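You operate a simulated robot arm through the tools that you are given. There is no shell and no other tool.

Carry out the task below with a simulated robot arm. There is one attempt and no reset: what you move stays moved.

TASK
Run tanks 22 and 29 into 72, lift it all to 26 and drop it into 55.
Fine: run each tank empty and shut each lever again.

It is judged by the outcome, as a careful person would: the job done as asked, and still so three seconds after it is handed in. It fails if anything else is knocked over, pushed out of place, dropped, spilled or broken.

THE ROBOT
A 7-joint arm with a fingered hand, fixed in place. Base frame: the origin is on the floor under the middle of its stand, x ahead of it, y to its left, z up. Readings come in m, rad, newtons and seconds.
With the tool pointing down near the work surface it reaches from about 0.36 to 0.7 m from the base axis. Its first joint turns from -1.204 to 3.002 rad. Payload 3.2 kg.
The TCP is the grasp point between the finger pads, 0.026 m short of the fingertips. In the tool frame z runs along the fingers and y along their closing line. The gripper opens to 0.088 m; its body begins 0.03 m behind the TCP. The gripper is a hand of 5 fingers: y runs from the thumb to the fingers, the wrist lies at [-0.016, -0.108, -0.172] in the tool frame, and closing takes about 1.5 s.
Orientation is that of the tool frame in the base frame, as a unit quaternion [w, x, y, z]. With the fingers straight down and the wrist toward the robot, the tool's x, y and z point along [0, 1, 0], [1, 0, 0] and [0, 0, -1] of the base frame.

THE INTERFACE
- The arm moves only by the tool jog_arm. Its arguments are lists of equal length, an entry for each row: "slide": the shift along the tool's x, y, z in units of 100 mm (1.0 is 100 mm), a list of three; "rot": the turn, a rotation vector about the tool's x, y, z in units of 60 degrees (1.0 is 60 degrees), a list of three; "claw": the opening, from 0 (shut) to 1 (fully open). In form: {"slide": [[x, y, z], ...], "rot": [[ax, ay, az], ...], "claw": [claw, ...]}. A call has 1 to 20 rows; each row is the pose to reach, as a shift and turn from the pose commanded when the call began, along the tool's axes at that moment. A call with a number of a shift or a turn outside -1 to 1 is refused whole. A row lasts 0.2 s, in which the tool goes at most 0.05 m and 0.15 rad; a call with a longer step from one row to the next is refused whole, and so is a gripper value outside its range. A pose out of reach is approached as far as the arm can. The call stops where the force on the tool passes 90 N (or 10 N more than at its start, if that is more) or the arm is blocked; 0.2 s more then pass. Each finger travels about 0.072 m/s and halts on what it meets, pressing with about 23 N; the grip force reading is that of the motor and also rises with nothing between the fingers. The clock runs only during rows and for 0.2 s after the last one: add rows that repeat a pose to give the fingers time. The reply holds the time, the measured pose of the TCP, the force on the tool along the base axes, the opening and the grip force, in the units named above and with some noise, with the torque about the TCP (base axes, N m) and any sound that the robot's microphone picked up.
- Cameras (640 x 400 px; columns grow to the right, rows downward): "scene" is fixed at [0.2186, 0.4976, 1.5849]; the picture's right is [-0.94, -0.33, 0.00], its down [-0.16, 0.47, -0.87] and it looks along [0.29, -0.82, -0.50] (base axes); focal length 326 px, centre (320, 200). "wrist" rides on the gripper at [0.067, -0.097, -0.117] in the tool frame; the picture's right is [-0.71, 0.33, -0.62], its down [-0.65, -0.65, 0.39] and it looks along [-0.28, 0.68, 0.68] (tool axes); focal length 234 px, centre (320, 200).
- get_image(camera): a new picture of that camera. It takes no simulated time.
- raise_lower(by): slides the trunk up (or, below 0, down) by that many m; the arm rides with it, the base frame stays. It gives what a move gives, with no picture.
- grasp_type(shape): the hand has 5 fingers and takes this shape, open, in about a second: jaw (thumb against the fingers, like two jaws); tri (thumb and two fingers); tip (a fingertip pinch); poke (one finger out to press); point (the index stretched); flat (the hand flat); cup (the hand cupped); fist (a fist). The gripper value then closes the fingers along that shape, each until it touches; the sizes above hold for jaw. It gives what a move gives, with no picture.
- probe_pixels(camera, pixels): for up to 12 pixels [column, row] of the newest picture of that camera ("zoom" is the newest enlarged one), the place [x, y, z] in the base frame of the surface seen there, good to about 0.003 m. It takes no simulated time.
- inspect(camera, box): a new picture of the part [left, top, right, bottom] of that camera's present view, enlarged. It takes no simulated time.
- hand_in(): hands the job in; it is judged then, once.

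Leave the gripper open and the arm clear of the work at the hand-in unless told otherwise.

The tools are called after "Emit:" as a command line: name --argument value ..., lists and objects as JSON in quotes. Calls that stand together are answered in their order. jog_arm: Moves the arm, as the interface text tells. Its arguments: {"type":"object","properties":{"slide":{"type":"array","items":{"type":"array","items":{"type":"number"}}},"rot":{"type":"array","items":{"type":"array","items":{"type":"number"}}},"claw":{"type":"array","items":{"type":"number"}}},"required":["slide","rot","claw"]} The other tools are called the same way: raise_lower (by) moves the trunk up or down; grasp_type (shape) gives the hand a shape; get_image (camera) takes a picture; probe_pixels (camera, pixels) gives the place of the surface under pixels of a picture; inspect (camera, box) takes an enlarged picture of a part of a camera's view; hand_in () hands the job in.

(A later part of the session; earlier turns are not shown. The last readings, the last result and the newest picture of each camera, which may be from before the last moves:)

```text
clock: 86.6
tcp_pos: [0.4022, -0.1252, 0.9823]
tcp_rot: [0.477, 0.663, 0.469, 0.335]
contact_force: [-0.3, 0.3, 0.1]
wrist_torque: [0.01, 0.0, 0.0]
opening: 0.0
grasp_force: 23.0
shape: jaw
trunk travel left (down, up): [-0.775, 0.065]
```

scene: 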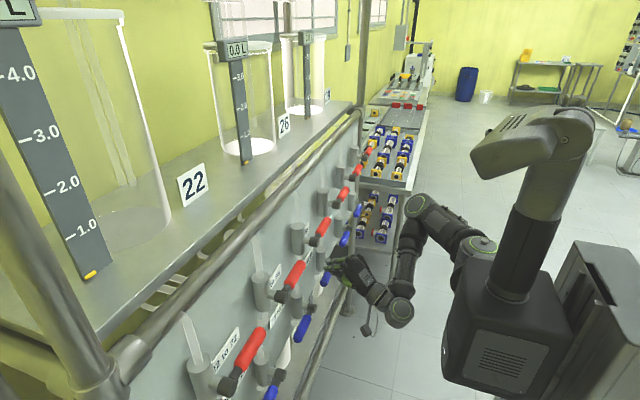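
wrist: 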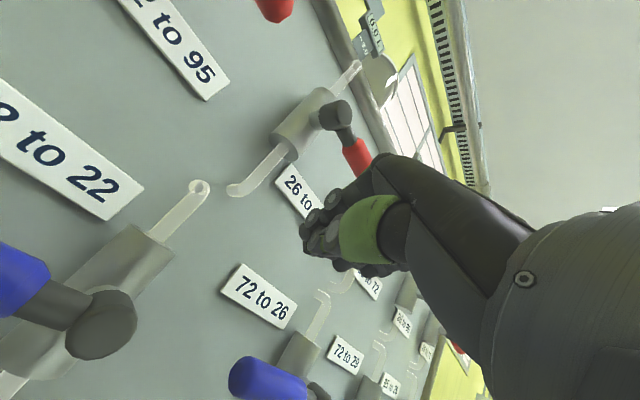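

With the lower posture the arm is within reach again. I'll draw the hand back to x≈0.377 and down, so all fingers are in front of the blue handles.

Emit:
jog_arm --slide '[[-0.06, -0.21, 0.002], [-0.12, -0.42, 0.004], [-0.18, -0.634, 0.006]]' --rot '[[0, 0, 0], [0, 0, 0], [0, 0, 0]]' --claw '[0, 0, 0]'

Emit:
jog_arm --slide '[[0, -0.3, 0.1], [0, -0.6, 0.2], [0, -0.9, 0.3]]' --rot '[[0, 0, 0], [0, 0, 0], [0, 0, 0]]' --claw '[0, 0, 0]'

Emit:
get_image --camera "scene"

Emit:
get_image --camera "wrist"

```text
clock: 87.4
tcp_pos: [0.3775, -0.1358, 0.9217]
tcp_rot: [0.477, 0.663, 0.469, 0.335]
contact_force: [0.2, 0.9, -0.2]
wrist_torque: [0.01, 0.01, 0.03]
opening: 0.0
grasp_force: 22.5
shape: jaw
trunk travel left (down, up): [-0.775, 0.065]
```

```text
clock: 88.2
tcp_pos: [0.3761, -0.1369, 0.828]
tcp_rot: [0.477, 0.664, 0.469, 0.335]
contact_force: [0.2, -0.2, 0.1]
wrist_torque: [0.01, 0.04, 0.01]
opening: 0.0001
grasp_force: 23.0
shape: jaw
trunk travel left (down, up): [-0.775, 0.065]
```

```text
taken
```

scene: 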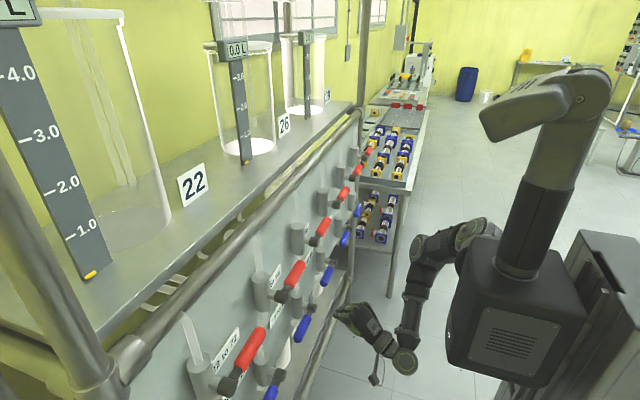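

```text
taken
```

wrist: 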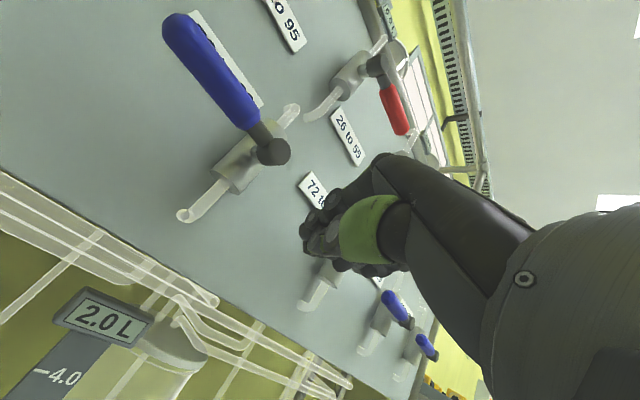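

A lower tank's display below the panel reads "2.0 L". I'll measure where it is to know which tank it is.

Emit:
probe_pixels --camera "wrist" --pixels '[[105, 320], [60, 360], [150, 345], [180, 340], [270, 150], [240, 170]]'

Emit:
inspect --camera "wrist" --box '[0, 250, 240, 400]'

Emit:
inspect --camera "scene" --box '[280, 270, 380, 370]'

```text
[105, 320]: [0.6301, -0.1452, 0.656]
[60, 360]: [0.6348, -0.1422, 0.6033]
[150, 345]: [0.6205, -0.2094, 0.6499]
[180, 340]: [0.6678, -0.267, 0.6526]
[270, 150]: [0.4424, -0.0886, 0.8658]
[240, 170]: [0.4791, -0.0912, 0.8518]
```

```text
2.67 times, centred on (120, 325) of wrist
```

zoom: 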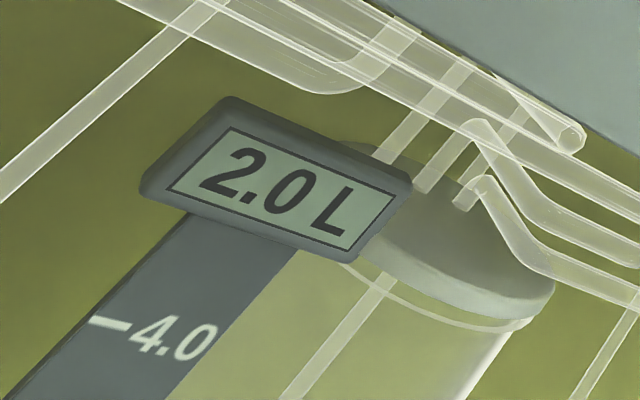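

```text
4.00 times, centred on (330, 320) of scene
```

zoom: 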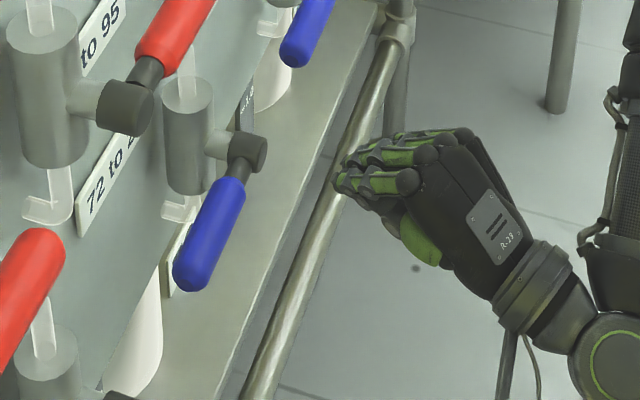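

That's the middle lower tank, number 72, and its 2.0 L is exactly what I drained in. Now I'll move to just in front of and below the "72 to 26" handle and stretch the index.

Emit:
jog_arm --slide '[[-0.19, -0.09, 0.1], [-0.38, -0.18, 0.2], [-0.564, -0.274, 0.311]]' --rot '[[0, 0, 0], [0, 0, 0], [0, 0, 0]]' --claw '[0, 0, 0]'

Emit:
grasp_type --shape "point"

Emit:
inspect --camera "scene" --box '[300, 240, 400, 340]'

Emit:
get_image --camera "wrist"

```text
clock: 89.0
tcp_pos: [0.3769, -0.1983, 0.788]
tcp_rot: [0.477, 0.664, 0.469, 0.335]
contact_force: [1.1, 0.0, 0.6]
wrist_torque: [-0.02, -0.01, 0.04]
opening: 0.0001
grasp_force: 23.6
shape: jaw
trunk travel left (down, up): [-0.775, 0.065]
```

```text
clock: 89.9
tcp_pos: [0.3776, -0.1984, 0.7887]
tcp_rot: [0.477, 0.663, 0.469, 0.335]
contact_force: [0.0, 0.0, -0.1]
wrist_torque: [-0.03, 0.01, 0.0]
opening: 0.0
grasp_force: 0.1
shape: point
trunk travel left (down, up): [-0.775, 0.065]
```

```text
4.00 times, centred on (350, 290) of scene
```

zoom: 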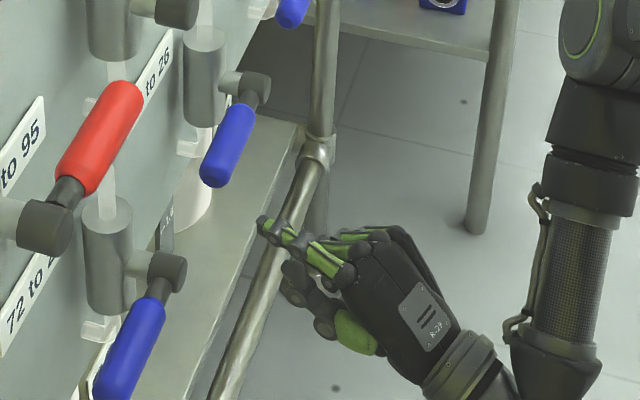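

```text
taken
```

wrist: 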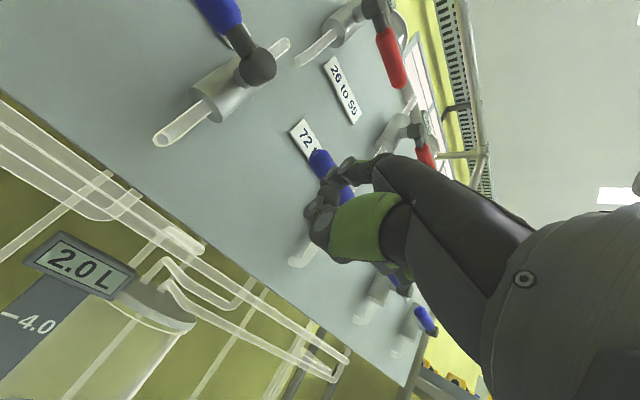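

The handle next to the "72 to 26" label is the blue one at zoom (228,150). I'll measure the fingertip at (262,222) before sliding under it.

Emit:
probe_pixels --camera "zoom" --pixels '[[262, 222], [278, 232], [300, 248], [340, 270], [285, 270], [212, 175], [228, 140], [245, 110], [240, 150], [258, 90]]'

```text
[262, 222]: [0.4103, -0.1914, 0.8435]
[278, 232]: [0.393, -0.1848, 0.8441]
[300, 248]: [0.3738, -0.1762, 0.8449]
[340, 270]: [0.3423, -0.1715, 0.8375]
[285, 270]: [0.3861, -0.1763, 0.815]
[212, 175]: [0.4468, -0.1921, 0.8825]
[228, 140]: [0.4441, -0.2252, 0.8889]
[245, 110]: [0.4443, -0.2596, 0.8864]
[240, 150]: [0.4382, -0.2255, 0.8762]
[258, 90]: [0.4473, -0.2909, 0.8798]
```

There's about 1.3 cm of clearance below the handle. I'll slide 6 cm in underneath, then lift 8 cm with a 2 cm drift toward the pivot, following the handle's arc.

Emit:
jog_arm --slide '[[0, 0.064, 0.19], [0, 0.128, 0.38], [0, 0.192, 0.568]]' --rot '[[0, 0, 0], [0, 0, 0], [0, 0, 0]]' --claw '[0, 0, 0]'

Emit:
inspect --camera "scene" --box '[300, 240, 400, 340]'

```text
clock: 90.7
tcp_pos: [0.4348, -0.2182, 0.7912]
tcp_rot: [0.477, 0.663, 0.469, 0.335]
contact_force: [-0.8, 0.9, 1.2]
wrist_torque: [0.02, 0.01, 0.01]
opening: 0.0
grasp_force: 0.1
shape: point
trunk travel left (down, up): [-0.775, 0.065]
```

```text
4.00 times, centred on (350, 290) of scene
```

zoom: 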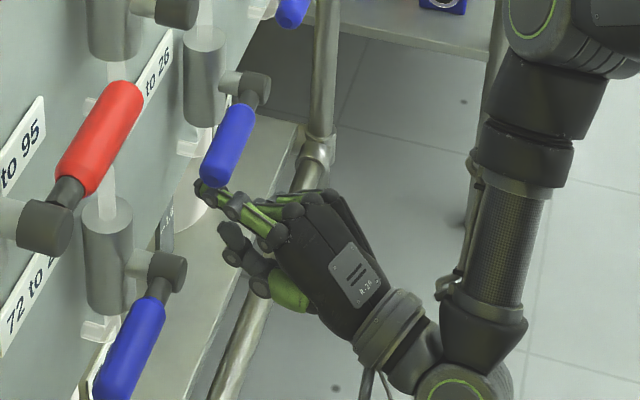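

The index is under the blue handle. I'll lift now.

Emit:
jog_arm --slide '[[0, 0.095, -0.033], [0, 0.189, -0.065], [-0.033, 0.287, -0.086], [-0.066, 0.386, -0.107], [-0.099, 0.484, -0.128], [-0.131, 0.582, -0.15], [-0.164, 0.681, -0.171], [-0.197, 0.78, -0.193]]' --rot '[[0, 0, 0], [0, 0, 0], [0, 0, 0], [0, 0, 0], [0, 0, 0], [0, 0, 0], [0, 0, 0], [0, 0, 0]]' --claw '[0, 0, 0, 0, 0, 0, 0, 0]'

Emit:
inspect --camera "scene" --box '[300, 240, 400, 340]'

Emit:
get_image --camera "wrist"

```text
clock: 92.4
tcp_pos: [0.4209, -0.2333, 0.8411]
tcp_rot: [0.456, 0.671, 0.497, 0.309]
contact_force: [-26.4, 9.1, -34.3]
wrist_torque: [-0.51, -0.02, 0.38]
opening: 0.0837
grasp_force: 0.0
shape: point
trunk travel left (down, up): [-0.775, 0.065]
stopped in row 8: the force on the tool passed its limit at 94 N (the readings are from after the stop); the commanded pose is now the measured one
```

```text
4.00 times, centred on (350, 290) of scene
```

zoom: 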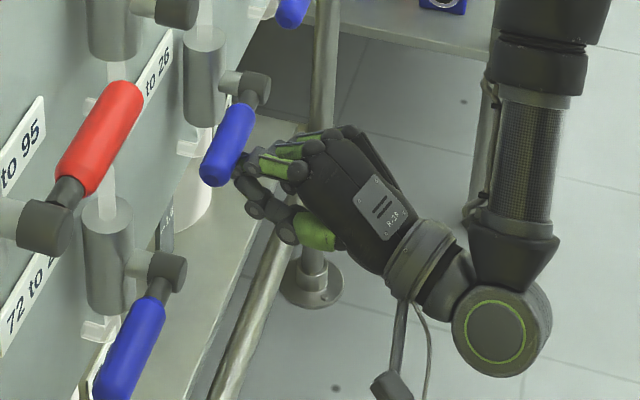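

```text
taken
```

wrist: 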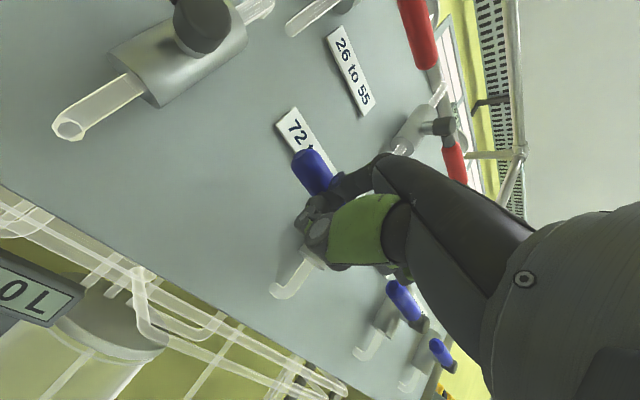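

The lift met a hard stop (94 N) with the handle still level, so the blue levers open downward, the same sense of rotation as the red ones. I'll release by moving down 3 cm, draw back out, and restore the hand's angle.

Emit:
jog_arm --slide '[[0.006, -0.138, 0.059], [0.012, -0.276, 0.118], [0.012, -0.34, -0.07], [0.012, -0.404, -0.26], [0.012, -0.468, -0.45], [0.012, -0.5, -0.55]]' --rot '[[0, 0, 0], [0, 0, 0], [-0.02, -0.002, 0.01], [-0.04, -0.004, 0.02], [-0.06, -0.005, 0.03], [-0.0753, -0.0063, 0.0386]]' --claw '[0, 0, 0, 0, 0, 0]'

Emit:
inspect --camera "scene" --box '[300, 240, 400, 340]'

Emit:
get_image --camera "wrist"

```text
clock: 93.8
tcp_pos: [0.3622, -0.2122, 0.8219]
tcp_rot: [0.484, 0.66, 0.461, 0.343]
contact_force: [0.4, 0.7, 0.4]
wrist_torque: [-0.01, 0.0, -0.02]
opening: 0.0833
grasp_force: 0.1
shape: point
trunk travel left (down, up): [-0.775, 0.065]
```

```text
4.00 times, centred on (350, 290) of scene
```

zoom: 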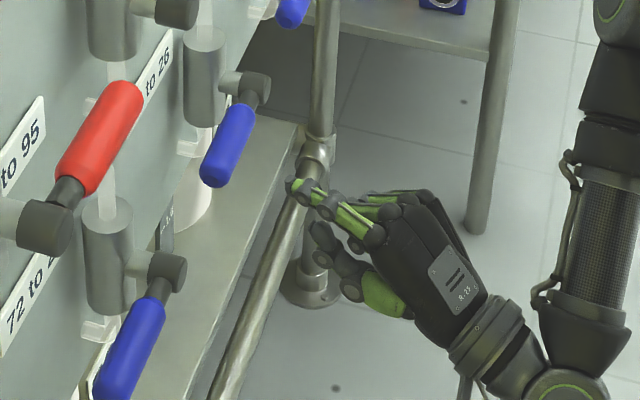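

```text
taken
```

wrist: 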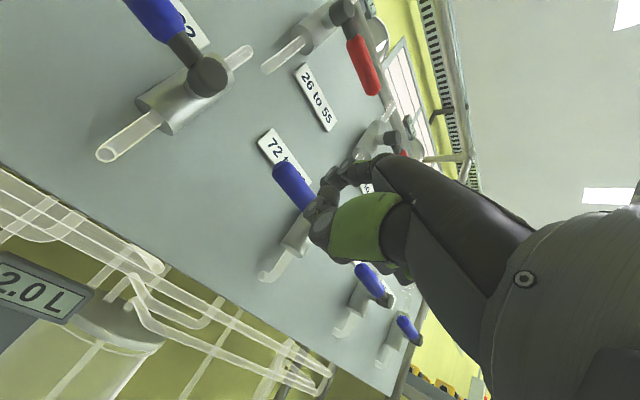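

The handle is unharmed and level. Now I'll raise the index above the handle and move forward over it, before pressing down.

Emit:
jog_arm --slide '[[0, 0.3, -0.106], [0, 0.615, -0.212]]' --rot '[[0, 0, 0], [0, 0, 0]]' --claw '[0, 0]'

Emit:
jog_arm --slide '[[0.075, 0.07, 0.2], [0.15, 0.14, 0.4], [0.225, 0.209, 0.607]]' --rot '[[0, 0, 0], [0, 0, 0], [0, 0, 0]]' --claw '[0, 0, 0]'

Emit:
inspect --camera "scene" --box '[300, 240, 380, 320]'

Emit:
get_image --camera "wrist"

```text
clock: 94.4
tcp_pos: [0.3587, -0.2098, 0.8875]
tcp_rot: [0.484, 0.66, 0.46, 0.343]
contact_force: [0.1, -0.3, 0.5]
wrist_torque: [-0.01, -0.02, -0.01]
opening: 0.0836
grasp_force: 0.0
shape: point
trunk travel left (down, up): [-0.775, 0.065]
```

```text
clock: 95.2
tcp_pos: [0.4273, -0.2133, 0.8867]
tcp_rot: [0.484, 0.66, 0.461, 0.342]
contact_force: [0.9, -1.0, 0.1]
wrist_torque: [0.0, -0.04, 0.02]
opening: 0.0836
grasp_force: 0.0
shape: point
trunk travel left (down, up): [-0.775, 0.065]
```

```text
5.00 times, centred on (340, 280) of scene
```

zoom: 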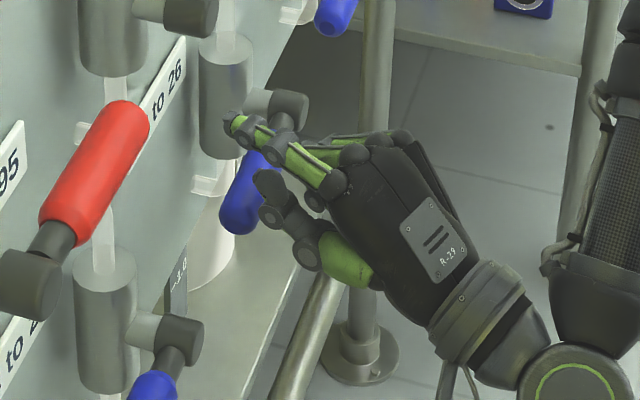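

```text
taken
```

wrist: 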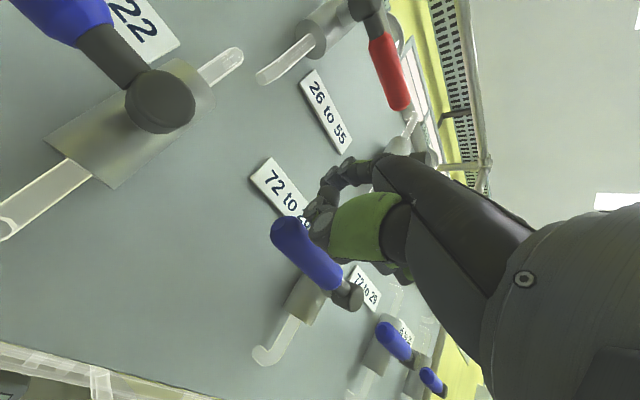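

The index is above the blue handle and the thumb is just in front of it. I'll measure the index tip and thumb before pressing.

Emit:
probe_pixels --camera "zoom" --pixels '[[232, 122], [247, 133], [268, 145], [265, 182], [275, 210], [240, 205], [245, 170], [265, 165], [330, 185]]'

```text
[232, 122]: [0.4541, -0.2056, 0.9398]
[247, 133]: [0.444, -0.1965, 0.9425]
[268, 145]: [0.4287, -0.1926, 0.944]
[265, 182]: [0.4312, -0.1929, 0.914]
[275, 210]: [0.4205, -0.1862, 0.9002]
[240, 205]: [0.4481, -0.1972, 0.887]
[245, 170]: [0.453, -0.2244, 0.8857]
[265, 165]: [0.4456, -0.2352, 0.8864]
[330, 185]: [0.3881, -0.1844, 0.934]
```

The tip reaches x≈0.46 and the thumb is at x≈0.431, so I'll shift back 6 mm to let the thumb pass in front of the handle. Then I'll press straight down about 8 cm in 1 cm steps.

Emit:
jog_arm --slide '[[-0.017, -0.02, -0.045], [-0.024, -0.115, -0.012], [-0.031, -0.21, 0.021], [-0.038, -0.305, 0.053], [-0.046, -0.4, 0.087], [-0.053, -0.495, 0.12], [-0.06, -0.59, 0.154]]' --rot '[[0, 0, 0], [0, 0, 0], [0, 0, 0], [0, 0, 0], [0, 0, 0], [0, 0, 0], [0, 0, 0]]' --claw '[0, 0, 0, 0, 0, 0, 0]'

Emit:
inspect --camera "scene" --box '[300, 240, 380, 320]'

Emit:
get_image --camera "wrist"

```text
clock: 96.8
tcp_pos: [0.4217, -0.216, 0.8283]
tcp_rot: [0.484, 0.66, 0.46, 0.343]
contact_force: [-0.7, -0.1, 0.8]
wrist_torque: [-0.02, -0.01, -0.01]
opening: 0.0
grasp_force: 0.0
shape: point
trunk travel left (down, up): [-0.775, 0.065]
```

```text
5.00 times, centred on (340, 280) of scene
```

zoom: 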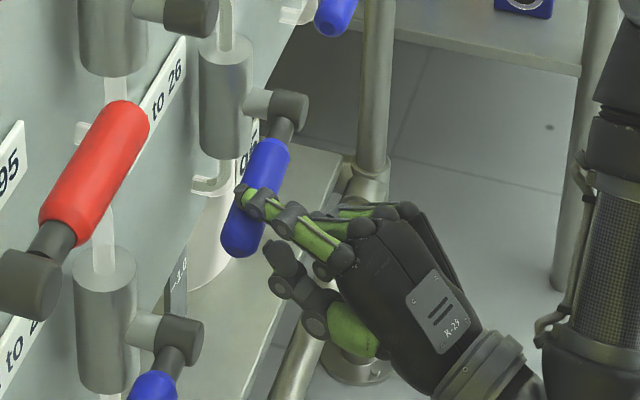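

```text
taken
```

wrist: 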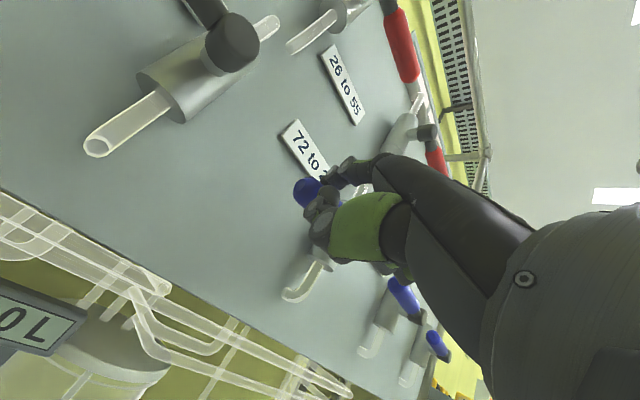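

The blue handle is turning down under the index, at about 20° so far. I'll continue along the arc: 5 cm down and 1.5 cm toward the pivot.

Emit:
jog_arm --slide '[[-0.02, -0.09, 0.04], [-0.045, -0.18, 0.08], [-0.075, -0.27, 0.122], [-0.105, -0.355, 0.165], [-0.14, -0.436, 0.207]]' --rot '[[0, 0, 0], [0, 0, 0], [0, 0, 0], [0, 0, 0], [0, 0, 0]]' --claw '[0, 0, 0, 0, 0]'

Emit:
inspect --camera "scene" --box '[300, 240, 380, 320]'

Emit:
get_image --camera "wrist"

```text
clock: 98.0
tcp_pos: [0.4242, -0.2315, 0.7795]
tcp_rot: [0.485, 0.66, 0.46, 0.342]
contact_force: [0.5, -0.3, 1.1]
wrist_torque: [-0.01, -0.05, 0.0]
opening: 0.0
grasp_force: 0.1
shape: point
trunk travel left (down, up): [-0.775, 0.065]
```

```text
5.00 times, centred on (340, 280) of scene
```

zoom: 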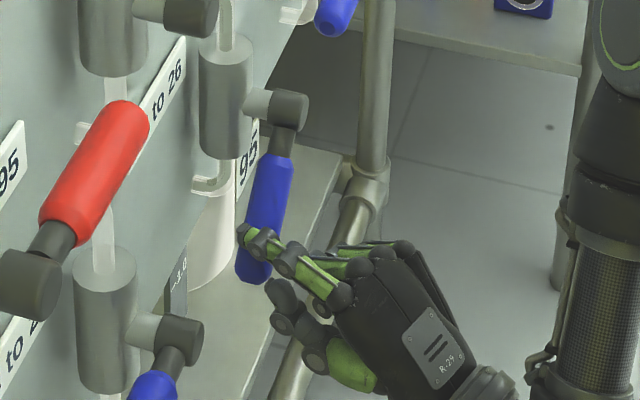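

```text
taken
```

wrist: 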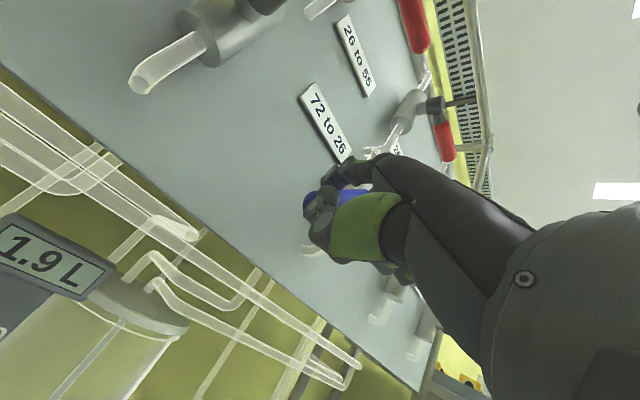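

Tank 72 now reads 1.9 L, so the pump is lifting. I'll measure the handle's angle at zoom (285,130), (275,170), (262,215), (255,270).

Emit:
probe_pixels --camera "zoom" --pixels '[[288, 110], [282, 145], [275, 170], [268, 200], [262, 270], [245, 235]]'

```text
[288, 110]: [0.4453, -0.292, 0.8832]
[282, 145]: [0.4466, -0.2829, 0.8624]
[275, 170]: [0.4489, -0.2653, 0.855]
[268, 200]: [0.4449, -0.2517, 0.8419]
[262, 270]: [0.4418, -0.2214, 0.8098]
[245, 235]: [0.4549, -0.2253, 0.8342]
```

The handle is at about 40°, which is open enough. I'll withdraw the finger straight back and let it run.

Emit:
jog_arm --slide '[[0, -0.04, -0.19], [0, -0.1, -0.38], [0, -0.17, -0.568], [0, -0.17, -0.568], [0, -0.17, -0.568], [0, -0.17, -0.568], [0, -0.17, -0.568], [0, -0.17, -0.568], [0, -0.17, -0.568], [0, -0.17, -0.568]]' --rot '[[0, 0, 0], [0, 0, 0], [0, 0, 0], [0, 0, 0], [0, 0, 0], [0, 0, 0], [0, 0, 0], [0, 0, 0], [0, 0, 0], [0, 0, 0]]' --claw '[0, 0, 0, 0, 0, 0, 0, 0, 0, 0]'

Emit:
get_image --camera "wrist"

Emit:
get_image --camera "scene"

```text
clock: 100.2
tcp_pos: [0.3686, -0.2118, 0.7791]
tcp_rot: [0.485, 0.66, 0.46, 0.343]
contact_force: [0.3, 0.3, -0.4]
wrist_torque: [0.0, -0.01, 0.01]
opening: 0.0002
grasp_force: 0.1
shape: point
trunk travel left (down, up): [-0.775, 0.065]
```

```text
taken
```

wrist: 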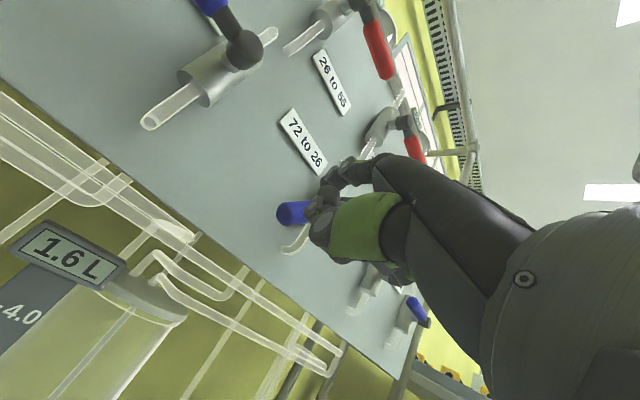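

```text
taken
```

scene: 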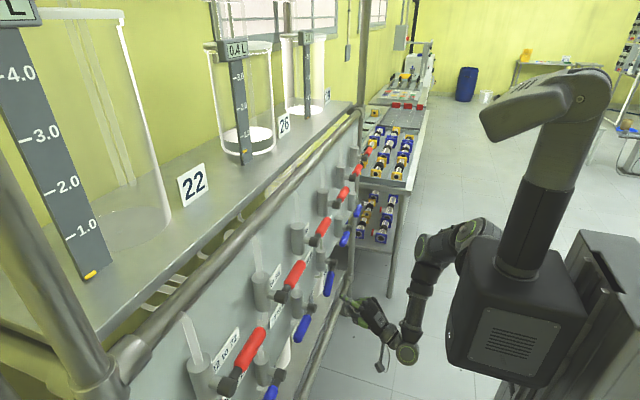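

Tank 26 has 0.4 L and tank 72 is down to 1.6 L, about 0.14 L/s. I'll wait for it to finish.

Emit:
jog_arm --slide '[[0, 0, 0], [0, 0, 0], [0, 0, 0], [0, 0, 0], [0, 0, 0], [0, 0, 0], [0, 0, 0], [0, 0, 0], [0, 0, 0], [0, 0, 0], [0, 0, 0], [0, 0, 0], [0, 0, 0], [0, 0, 0], [0, 0, 0], [0, 0, 0], [0, 0, 0], [0, 0, 0], [0, 0, 0], [0, 0, 0]]' --rot '[[0, 0, 0], [0, 0, 0], [0, 0, 0], [0, 0, 0], [0, 0, 0], [0, 0, 0], [0, 0, 0], [0, 0, 0], [0, 0, 0], [0, 0, 0], [0, 0, 0], [0, 0, 0], [0, 0, 0], [0, 0, 0], [0, 0, 0], [0, 0, 0], [0, 0, 0], [0, 0, 0], [0, 0, 0], [0, 0, 0]]' --claw '[0, 0, 0, 0, 0, 0, 0, 0, 0, 0, 0, 0, 0, 0, 0, 0, 0, 0, 0, 0]'

Emit:
jog_arm --slide '[[0, 0, 0], [0, 0, 0], [0, 0, 0], [0, 0, 0], [0, 0, 0], [0, 0, 0], [0, 0, 0], [0, 0, 0], [0, 0, 0], [0, 0, 0], [0, 0, 0], [0, 0, 0], [0, 0, 0], [0, 0, 0], [0, 0, 0], [0, 0, 0], [0, 0, 0], [0, 0, 0], [0, 0, 0], [0, 0, 0]]' --rot '[[0, 0, 0], [0, 0, 0], [0, 0, 0], [0, 0, 0], [0, 0, 0], [0, 0, 0], [0, 0, 0], [0, 0, 0], [0, 0, 0], [0, 0, 0], [0, 0, 0], [0, 0, 0], [0, 0, 0], [0, 0, 0], [0, 0, 0], [0, 0, 0], [0, 0, 0], [0, 0, 0], [0, 0, 0], [0, 0, 0]]' --claw '[0, 0, 0, 0, 0, 0, 0, 0, 0, 0, 0, 0, 0, 0, 0, 0, 0, 0, 0, 0]'

Emit:
jog_arm --slide '[[0, 0, 0], [0, 0, 0], [0, 0, 0], [0, 0, 0], [0, 0, 0], [0, 0, 0], [0, 0, 0], [0, 0, 0], [0, 0, 0], [0, 0, 0], [0, 0, 0], [0, 0, 0], [0, 0, 0], [0, 0, 0], [0, 0, 0], [0, 0, 0], [0, 0, 0], [0, 0, 0], [0, 0, 0], [0, 0, 0]]' --rot '[[0, 0, 0], [0, 0, 0], [0, 0, 0], [0, 0, 0], [0, 0, 0], [0, 0, 0], [0, 0, 0], [0, 0, 0], [0, 0, 0], [0, 0, 0], [0, 0, 0], [0, 0, 0], [0, 0, 0], [0, 0, 0], [0, 0, 0], [0, 0, 0], [0, 0, 0], [0, 0, 0], [0, 0, 0], [0, 0, 0]]' --claw '[0, 0, 0, 0, 0, 0, 0, 0, 0, 0, 0, 0, 0, 0, 0, 0, 0, 0, 0, 0]'

Emit:
get_image --camera "wrist"

Emit:
inspect --camera "scene" --box '[200, 30, 340, 180]'

```text
clock: 104.4
tcp_pos: [0.3677, -0.2121, 0.7803]
tcp_rot: [0.485, 0.66, 0.46, 0.342]
contact_force: [0.0, -0.2, 0.1]
wrist_torque: [0.01, 0.01, 0.0]
opening: 0.0001
grasp_force: 0.0
shape: point
trunk travel left (down, up): [-0.775, 0.065]
```

```text
clock: 108.6
tcp_pos: [0.3675, -0.2125, 0.7801]
tcp_rot: [0.484, 0.66, 0.461, 0.343]
contact_force: [-0.1, -0.2, -0.3]
wrist_torque: [0.0, 0.0, 0.01]
opening: 0.0001
grasp_force: 0.0
shape: point
trunk travel left (down, up): [-0.775, 0.065]
```

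```text
clock: 112.8
tcp_pos: [0.3673, -0.2128, 0.7792]
tcp_rot: [0.484, 0.661, 0.461, 0.343]
contact_force: [-0.1, 0.2, -0.2]
wrist_torque: [-0.02, 0.0, -0.01]
opening: 0.0001
grasp_force: 0.0
shape: point
trunk travel left (down, up): [-0.775, 0.065]
```

```text
taken
```

wrist: 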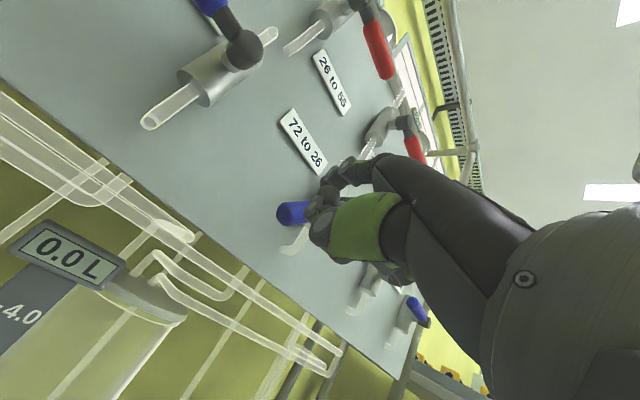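

```text
2.67 times, centred on (270, 105) of scene
```

zoom: 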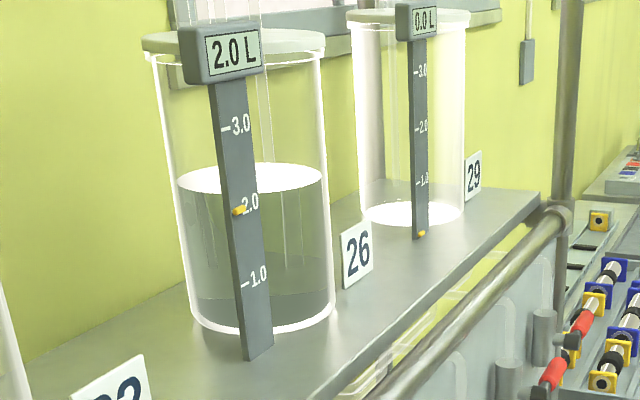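

Tank 72 reads 0.0 L and tank 26 reads 2.0 L, so everything was lifted. To shut the blue lever I'll bring the index under the lowered handle on its pivot side, then swing it up to the stop.

Emit:
jog_arm --slide '[[-0.09, -0.1, 0.1], [-0.178, -0.206, 0.2]]' --rot '[[0, 0, 0], [0, 0, 0]]' --claw '[0, 0]'

Emit:
inspect --camera "scene" --box '[300, 240, 380, 320]'

```text
clock: 113.4
tcp_pos: [0.3758, -0.2331, 0.7529]
tcp_rot: [0.484, 0.66, 0.461, 0.344]
contact_force: [-0.2, 0.4, 0.9]
wrist_torque: [-0.02, 0.0, -0.01]
opening: 0.0001
grasp_force: 0.1
shape: point
trunk travel left (down, up): [-0.775, 0.065]
```

```text
5.00 times, centred on (340, 280) of scene
```

zoom: 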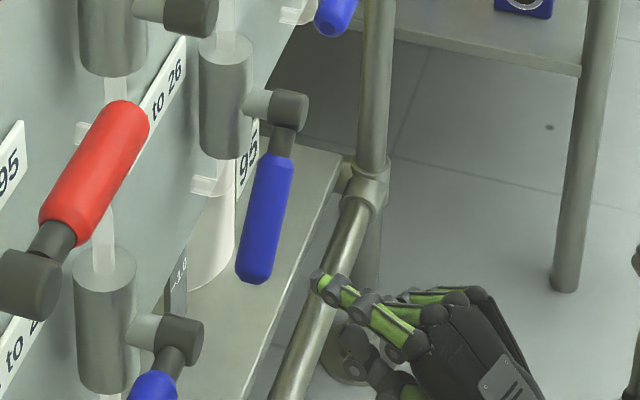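

Emit:
probe_pixels --camera "zoom" --pixels '[[318, 280], [330, 287], [350, 297], [290, 145], [270, 200], [258, 265], [245, 278], [290, 180], [278, 235]]'

```text
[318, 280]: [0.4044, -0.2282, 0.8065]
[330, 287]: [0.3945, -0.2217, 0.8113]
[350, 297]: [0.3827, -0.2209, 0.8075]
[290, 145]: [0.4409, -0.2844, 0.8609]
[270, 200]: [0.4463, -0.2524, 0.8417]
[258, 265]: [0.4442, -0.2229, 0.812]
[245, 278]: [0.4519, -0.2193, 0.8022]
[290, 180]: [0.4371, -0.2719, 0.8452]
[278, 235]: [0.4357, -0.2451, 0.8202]
```

I'll shift 12 mm toward the pivot and 8 mm lower for a safe margin, then slide 6 cm in under the handle.

Emit:
jog_arm --slide '[[-0.112, -0.062, 0.067], [-0.112, 0.0, 0.25], [-0.112, 0.065, 0.44], [-0.112, 0.13, 0.635]]' --rot '[[0, 0, 0], [0, 0, 0], [0, 0, 0], [0, 0, 0]]' --claw '[0, 0, 0, 0]'

Emit:
inspect --camera "scene" --box '[300, 240, 380, 320]'

```text
clock: 114.4
tcp_pos: [0.431, -0.2643, 0.7465]
tcp_rot: [0.484, 0.66, 0.461, 0.343]
contact_force: [1.1, 0.1, 0.0]
wrist_torque: [-0.01, 0.0, 0.01]
opening: 0.0001
grasp_force: 0.1
shape: point
trunk travel left (down, up): [-0.775, 0.065]
```

```text
5.00 times, centred on (340, 280) of scene
```

zoom: 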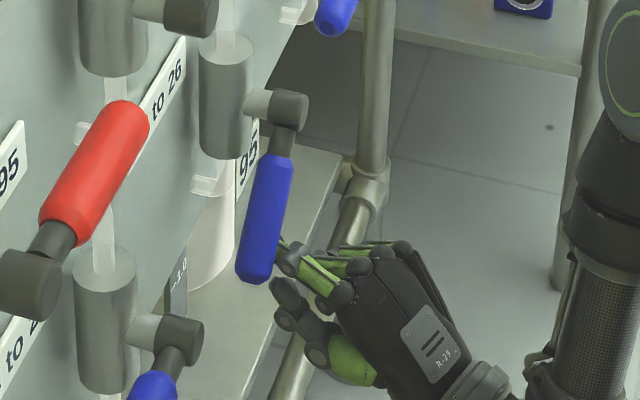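

The index is behind and under the lowered handle. Now I'll swing it up along the arc to just below the stop.

Emit:
jog_arm --slide '[[0.037, 0.08, -0.043], [0.075, 0.161, -0.086], [0.163, 0.24, -0.15], [0.252, 0.318, -0.213], [0.3, 0.38, -0.25], [0.335, 0.45, -0.29], [0.364, 0.505, -0.323]]' --rot '[[0, 0, 0], [0, 0, 0], [0, 0, 0], [0, 0, 0], [0, 0, 0], [0, 0, 0], [0, 0, 0]]' --claw '[0, 0, 0, 0, 0, 0, 0]'

Emit:
inspect --camera "scene" --box '[300, 240, 380, 320]'

Emit:
get_image --camera "wrist"

```text
clock: 116.0
tcp_pos: [0.4273, -0.225, 0.8048]
tcp_rot: [0.484, 0.66, 0.46, 0.342]
contact_force: [0.7, -0.4, -2.2]
wrist_torque: [0.05, 0.02, 0.04]
opening: 0.0836
grasp_force: 0.1
shape: point
trunk travel left (down, up): [-0.775, 0.065]
```

```text
5.00 times, centred on (340, 280) of scene
```

zoom: 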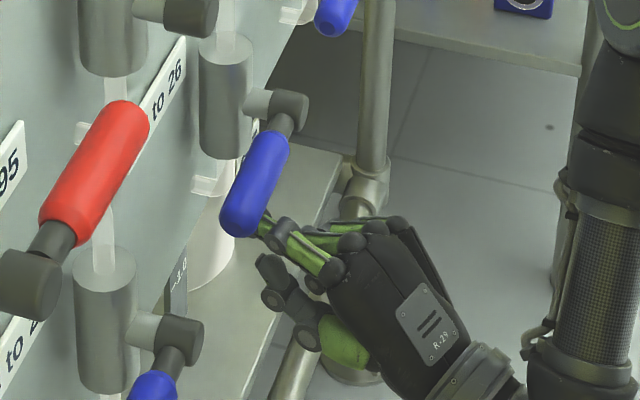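

```text
taken
```

wrist: 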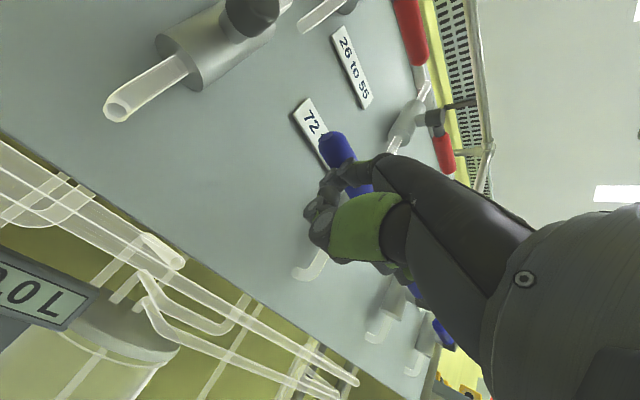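

The handle is nearly level and the push reads about 2 N. I'll lift in 3 mm steps until the stop pushes back.

Emit:
jog_arm --slide '[[0, 0.028, -0.01], [0, 0.057, -0.02]]' --rot '[[0, 0, 0], [0, 0, 0]]' --claw '[0, 0]'

Emit:
inspect --camera "scene" --box '[300, 240, 400, 340]'

```text
clock: 116.6
tcp_pos: [0.4277, -0.2237, 0.8099]
tcp_rot: [0.484, 0.66, 0.461, 0.343]
contact_force: [-2.1, 0.2, -6.6]
wrist_torque: [-0.06, 0.0, 0.01]
opening: 0.0834
grasp_force: 0.1
shape: point
trunk travel left (down, up): [-0.775, 0.065]
```

```text
4.00 times, centred on (350, 290) of scene
```

zoom: 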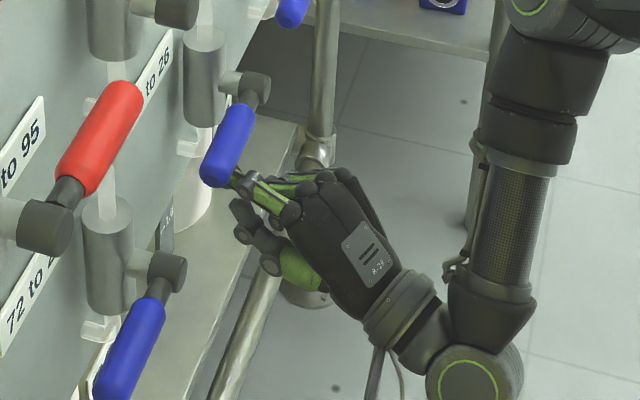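

The reaction rose to 6.6 N and the handle matches its original shut picture (tip at (212,185)), so the blue lever is shut against its stop. I'll lower the finger 2 cm, draw back, and confirm.

Emit:
jog_arm --slide '[[0, -0.1, 0.033], [0, -0.2, 0.065], [0, -0.264, -0.125], [0, -0.328, -0.315], [0, -0.39, -0.5]]' --rot '[[0, 0, 0], [0, 0, 0], [0, 0, 0], [0, 0, 0], [0, 0, 0]]' --claw '[0, 0, 0, 0, 0]'

Emit:
inspect --camera "scene" --box '[300, 240, 400, 340]'

Emit:
get_image --camera "scene"

```text
clock: 117.8
tcp_pos: [0.371, -0.2057, 0.7884]
tcp_rot: [0.484, 0.661, 0.46, 0.343]
contact_force: [0.7, -0.1, -0.4]
wrist_torque: [-0.02, -0.01, 0.04]
opening: 0.0835
grasp_force: 0.0
shape: point
trunk travel left (down, up): [-0.775, 0.065]
```

```text
4.00 times, centred on (350, 290) of scene
```

zoom: 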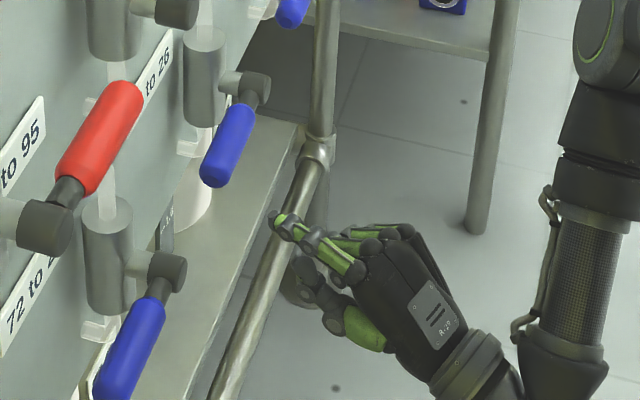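

```text
taken
```

scene: 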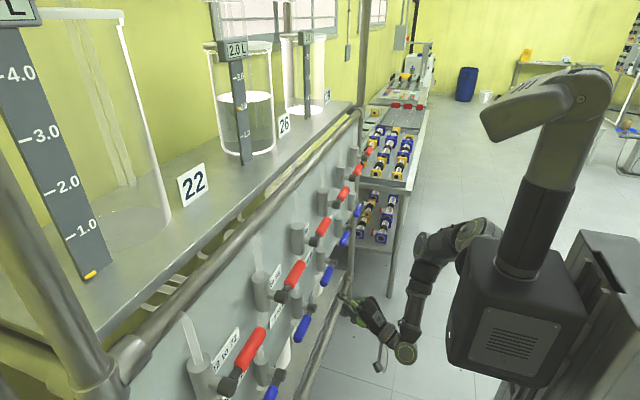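

The blue lever is confirmed shut. Last is the red "26 to 55" lever (pivot y≈-0.12, handle to y≈-0.235, opens upward). I'll raise the trunk 6 cm for room and then bring the hand up in front of the panel to just below that handle.

Emit:
raise_lower --by 0.06

Emit:
jog_arm --slide '[[0.08, 0.24, -0.09], [0.16, 0.48, -0.18], [0.24, 0.71, -0.26]]' --rot '[[0, 0, 0], [0, 0, 0], [0, 0, 0]]' --claw '[0, 0, 0]'

Emit:
jog_arm --slide '[[0, 0.24, -0.082], [0, 0.48, -0.165], [0, 0.71, -0.245]]' --rot '[[0, 0, 0], [0, 0, 0], [0, 0, 0]]' --claw '[0, 0, 0]'

Emit:
get_image --camera "scene"

Emit:
get_image --camera "wrist"

```text
clock: 118.8
tcp_pos: [0.3729, -0.2046, 0.848]
tcp_rot: [0.485, 0.66, 0.46, 0.343]
contact_force: [-0.1, -0.4, -0.1]
wrist_torque: [-0.05, 0.02, 0.0]
opening: 0.0834
grasp_force: 0.1
shape: point
trunk travel left (down, up): [-0.835, 0.005]
```

```text
clock: 119.6
tcp_pos: [0.3768, -0.1815, 0.924]
tcp_rot: [0.484, 0.661, 0.46, 0.342]
contact_force: [0.7, 0.1, -0.2]
wrist_torque: [-0.04, -0.01, 0.03]
opening: 0.0833
grasp_force: 0.0
shape: point
trunk travel left (down, up): [-0.835, 0.005]
```

```text
clock: 120.4
tcp_pos: [0.3752, -0.1769, 1.0012]
tcp_rot: [0.484, 0.66, 0.461, 0.342]
contact_force: [0.2, 0.5, -0.2]
wrist_torque: [0.03, -0.03, 0.05]
opening: 0.0834
grasp_force: 0.2
shape: point
trunk travel left (down, up): [-0.835, 0.005]
```

```text
taken
```

scene: 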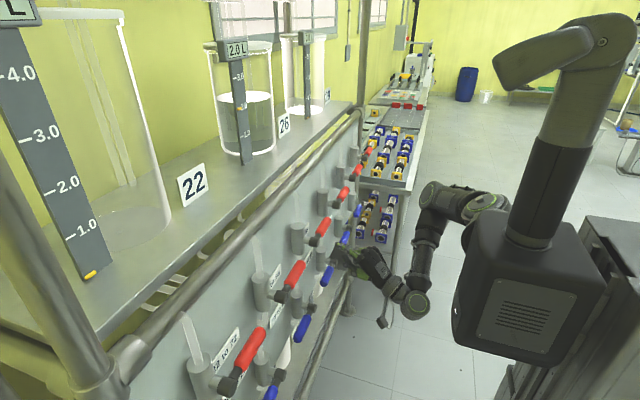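

```text
taken
```

wrist: 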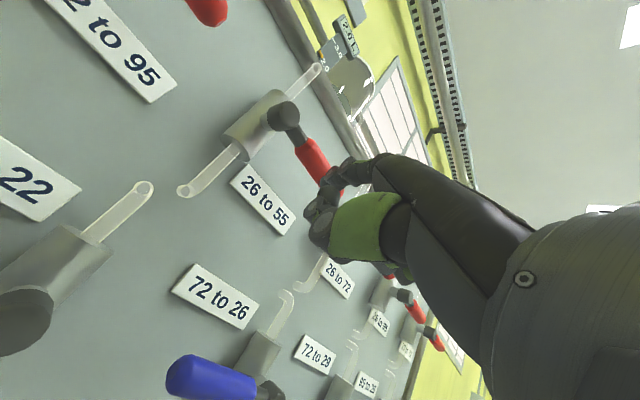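

The "26 to 55" label at wrist (263,198) sits beside this handle, and the arm is within reach. I'll check the fingertip against the handle's underside.

Emit:
inspect --camera "scene" --box '[290, 200, 370, 280]'

```text
5.00 times, centred on (330, 240) of scene
```

zoom: 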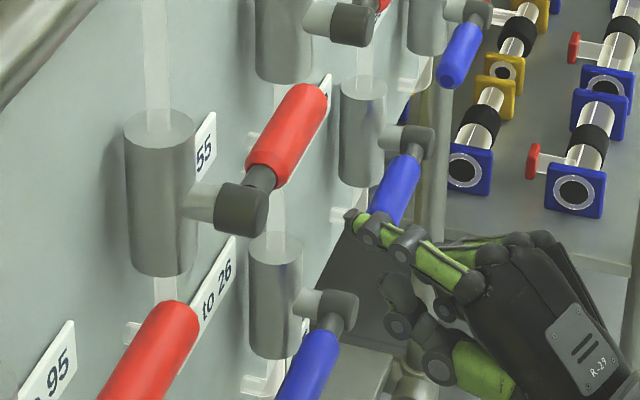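

Emit:
probe_pixels --camera "zoom" --pixels '[[352, 215], [370, 228], [405, 243], [440, 265], [265, 165], [290, 125], [312, 95], [240, 210], [385, 285], [300, 140]]'

```text
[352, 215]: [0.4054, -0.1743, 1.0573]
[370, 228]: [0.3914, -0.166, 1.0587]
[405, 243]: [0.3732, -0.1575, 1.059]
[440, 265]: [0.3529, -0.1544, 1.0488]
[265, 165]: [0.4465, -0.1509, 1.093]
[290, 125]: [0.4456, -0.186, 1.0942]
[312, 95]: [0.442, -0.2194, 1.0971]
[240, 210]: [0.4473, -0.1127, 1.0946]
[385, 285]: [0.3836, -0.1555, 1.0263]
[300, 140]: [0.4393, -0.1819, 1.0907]
```

There's about 1.2 cm of clearance. I'll slide in 6 cm, 5 mm lower, then lift 7 cm in 1 cm steps.

Emit:
jog_arm --slide '[[0, -0.02, 0.11], [0, 0.025, 0.25], [0, 0.085, 0.42], [0, 0.145, 0.584]]' --rot '[[0, 0, 0], [0, 0, 0], [0, 0, 0], [0, 0, 0]]' --claw '[0, 0, 0, 0]'

Emit:
jog_arm --slide '[[0, 0.095, -0.033], [0, 0.189, -0.065], [0, 0.284, -0.098], [0, 0.378, -0.13], [0, 0.473, -0.163], [0, 0.568, -0.196], [0.03, 0.63, -0.22]]' --rot '[[0, 0, 0], [0, 0, 0], [0, 0, 0], [0, 0, 0], [0, 0, 0], [0, 0, 0], [0, 0, 0]]' --claw '[0, 0, 0, 0, 0, 0, 0]'

Emit:
inspect --camera "scene" --box '[290, 190, 370, 270]'

Emit:
get_image --camera "wrist"

```text
clock: 121.4
tcp_pos: [0.4321, -0.1994, 0.997]
tcp_rot: [0.483, 0.66, 0.461, 0.343]
contact_force: [0.3, 0.7, 0.5]
wrist_torque: [0.0, -0.01, -0.01]
opening: 0.0834
grasp_force: 0.1
shape: point
trunk travel left (down, up): [-0.835, 0.005]
```

```text
clock: 123.0
tcp_pos: [0.4307, -0.1985, 1.0622]
tcp_rot: [0.485, 0.66, 0.46, 0.343]
contact_force: [-1.3, -1.3, -2.8]
wrist_torque: [0.07, -0.02, -0.01]
opening: 0.0836
grasp_force: 0.1
shape: point
trunk travel left (down, up): [-0.835, 0.005]
```

```text
5.00 times, centred on (330, 230) of scene
```

zoom: 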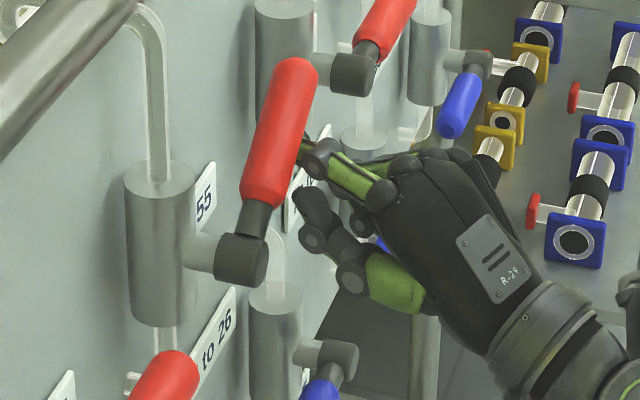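

```text
taken
```

wrist: 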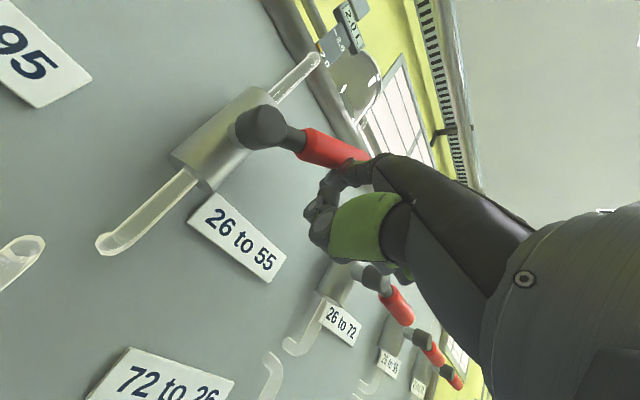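

The "26 to 55" handle is up at roughly 35° and liquid is entering its pipe. I'll lift 1.5 cm more and then draw the finger straight back.

Emit:
jog_arm --slide '[[0.03, 0.07, -0.03], [0.06, 0.14, -0.06], [0.06, 0.08, -0.24], [0.06, 0.02, -0.43], [0.06, -0.04, -0.62]]' --rot '[[0, 0, 0], [0, 0, 0], [0, 0, 0], [0, 0, 0], [0, 0, 0]]' --claw '[0, 0, 0, 0, 0]'

Emit:
inspect --camera "scene" --box '[290, 190, 370, 270]'

Emit:
inspect --camera "scene" --box '[200, 30, 340, 180]'

```text
clock: 124.2
tcp_pos: [0.3792, -0.1692, 1.0687]
tcp_rot: [0.485, 0.66, 0.46, 0.343]
contact_force: [-0.8, 0.3, -0.4]
wrist_torque: [0.02, -0.02, 0.02]
opening: 0.0834
grasp_force: 0.1
shape: point
out of reach, approached as far as the arm can: row 5
trunk travel left (down, up): [-0.835, 0.005]
```

```text
5.00 times, centred on (330, 230) of scene
```

zoom: 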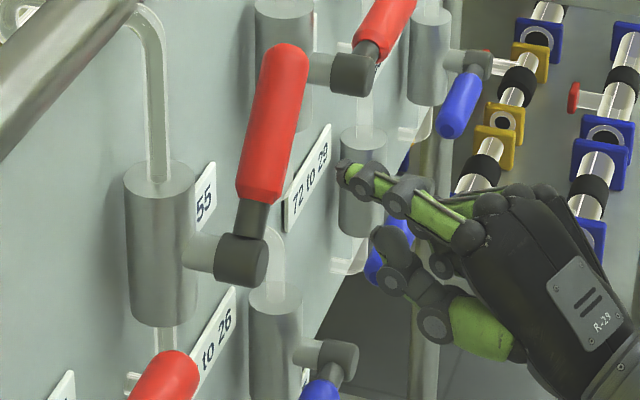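

```text
2.67 times, centred on (270, 105) of scene
```

zoom: 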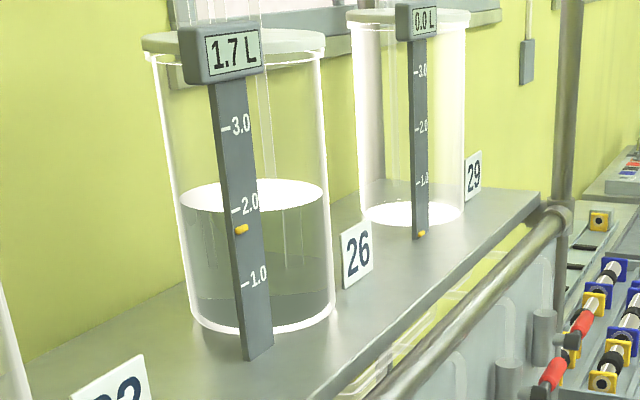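

Tank 26 is draining quickly (1.7 L). While it runs, I'll measure the handle's angle, to plan the closing stroke.

Emit:
inspect --camera "scene" --box '[290, 190, 370, 270]'

Emit:
probe_pixels --camera "zoom" --pixels '[[240, 260], [250, 215], [258, 185], [270, 130], [282, 75], [290, 52]]'

```text
5.00 times, centred on (330, 230) of scene
```

zoom: 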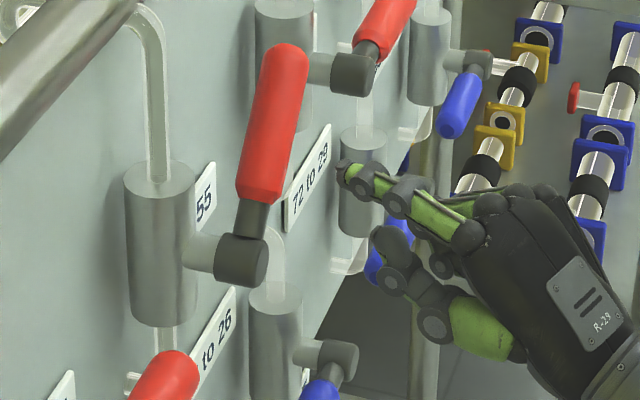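

```text
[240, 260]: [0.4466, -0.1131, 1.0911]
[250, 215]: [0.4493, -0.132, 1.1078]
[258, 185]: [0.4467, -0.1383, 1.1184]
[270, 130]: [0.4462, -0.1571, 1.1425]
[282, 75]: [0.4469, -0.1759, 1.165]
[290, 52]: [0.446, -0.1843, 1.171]
```

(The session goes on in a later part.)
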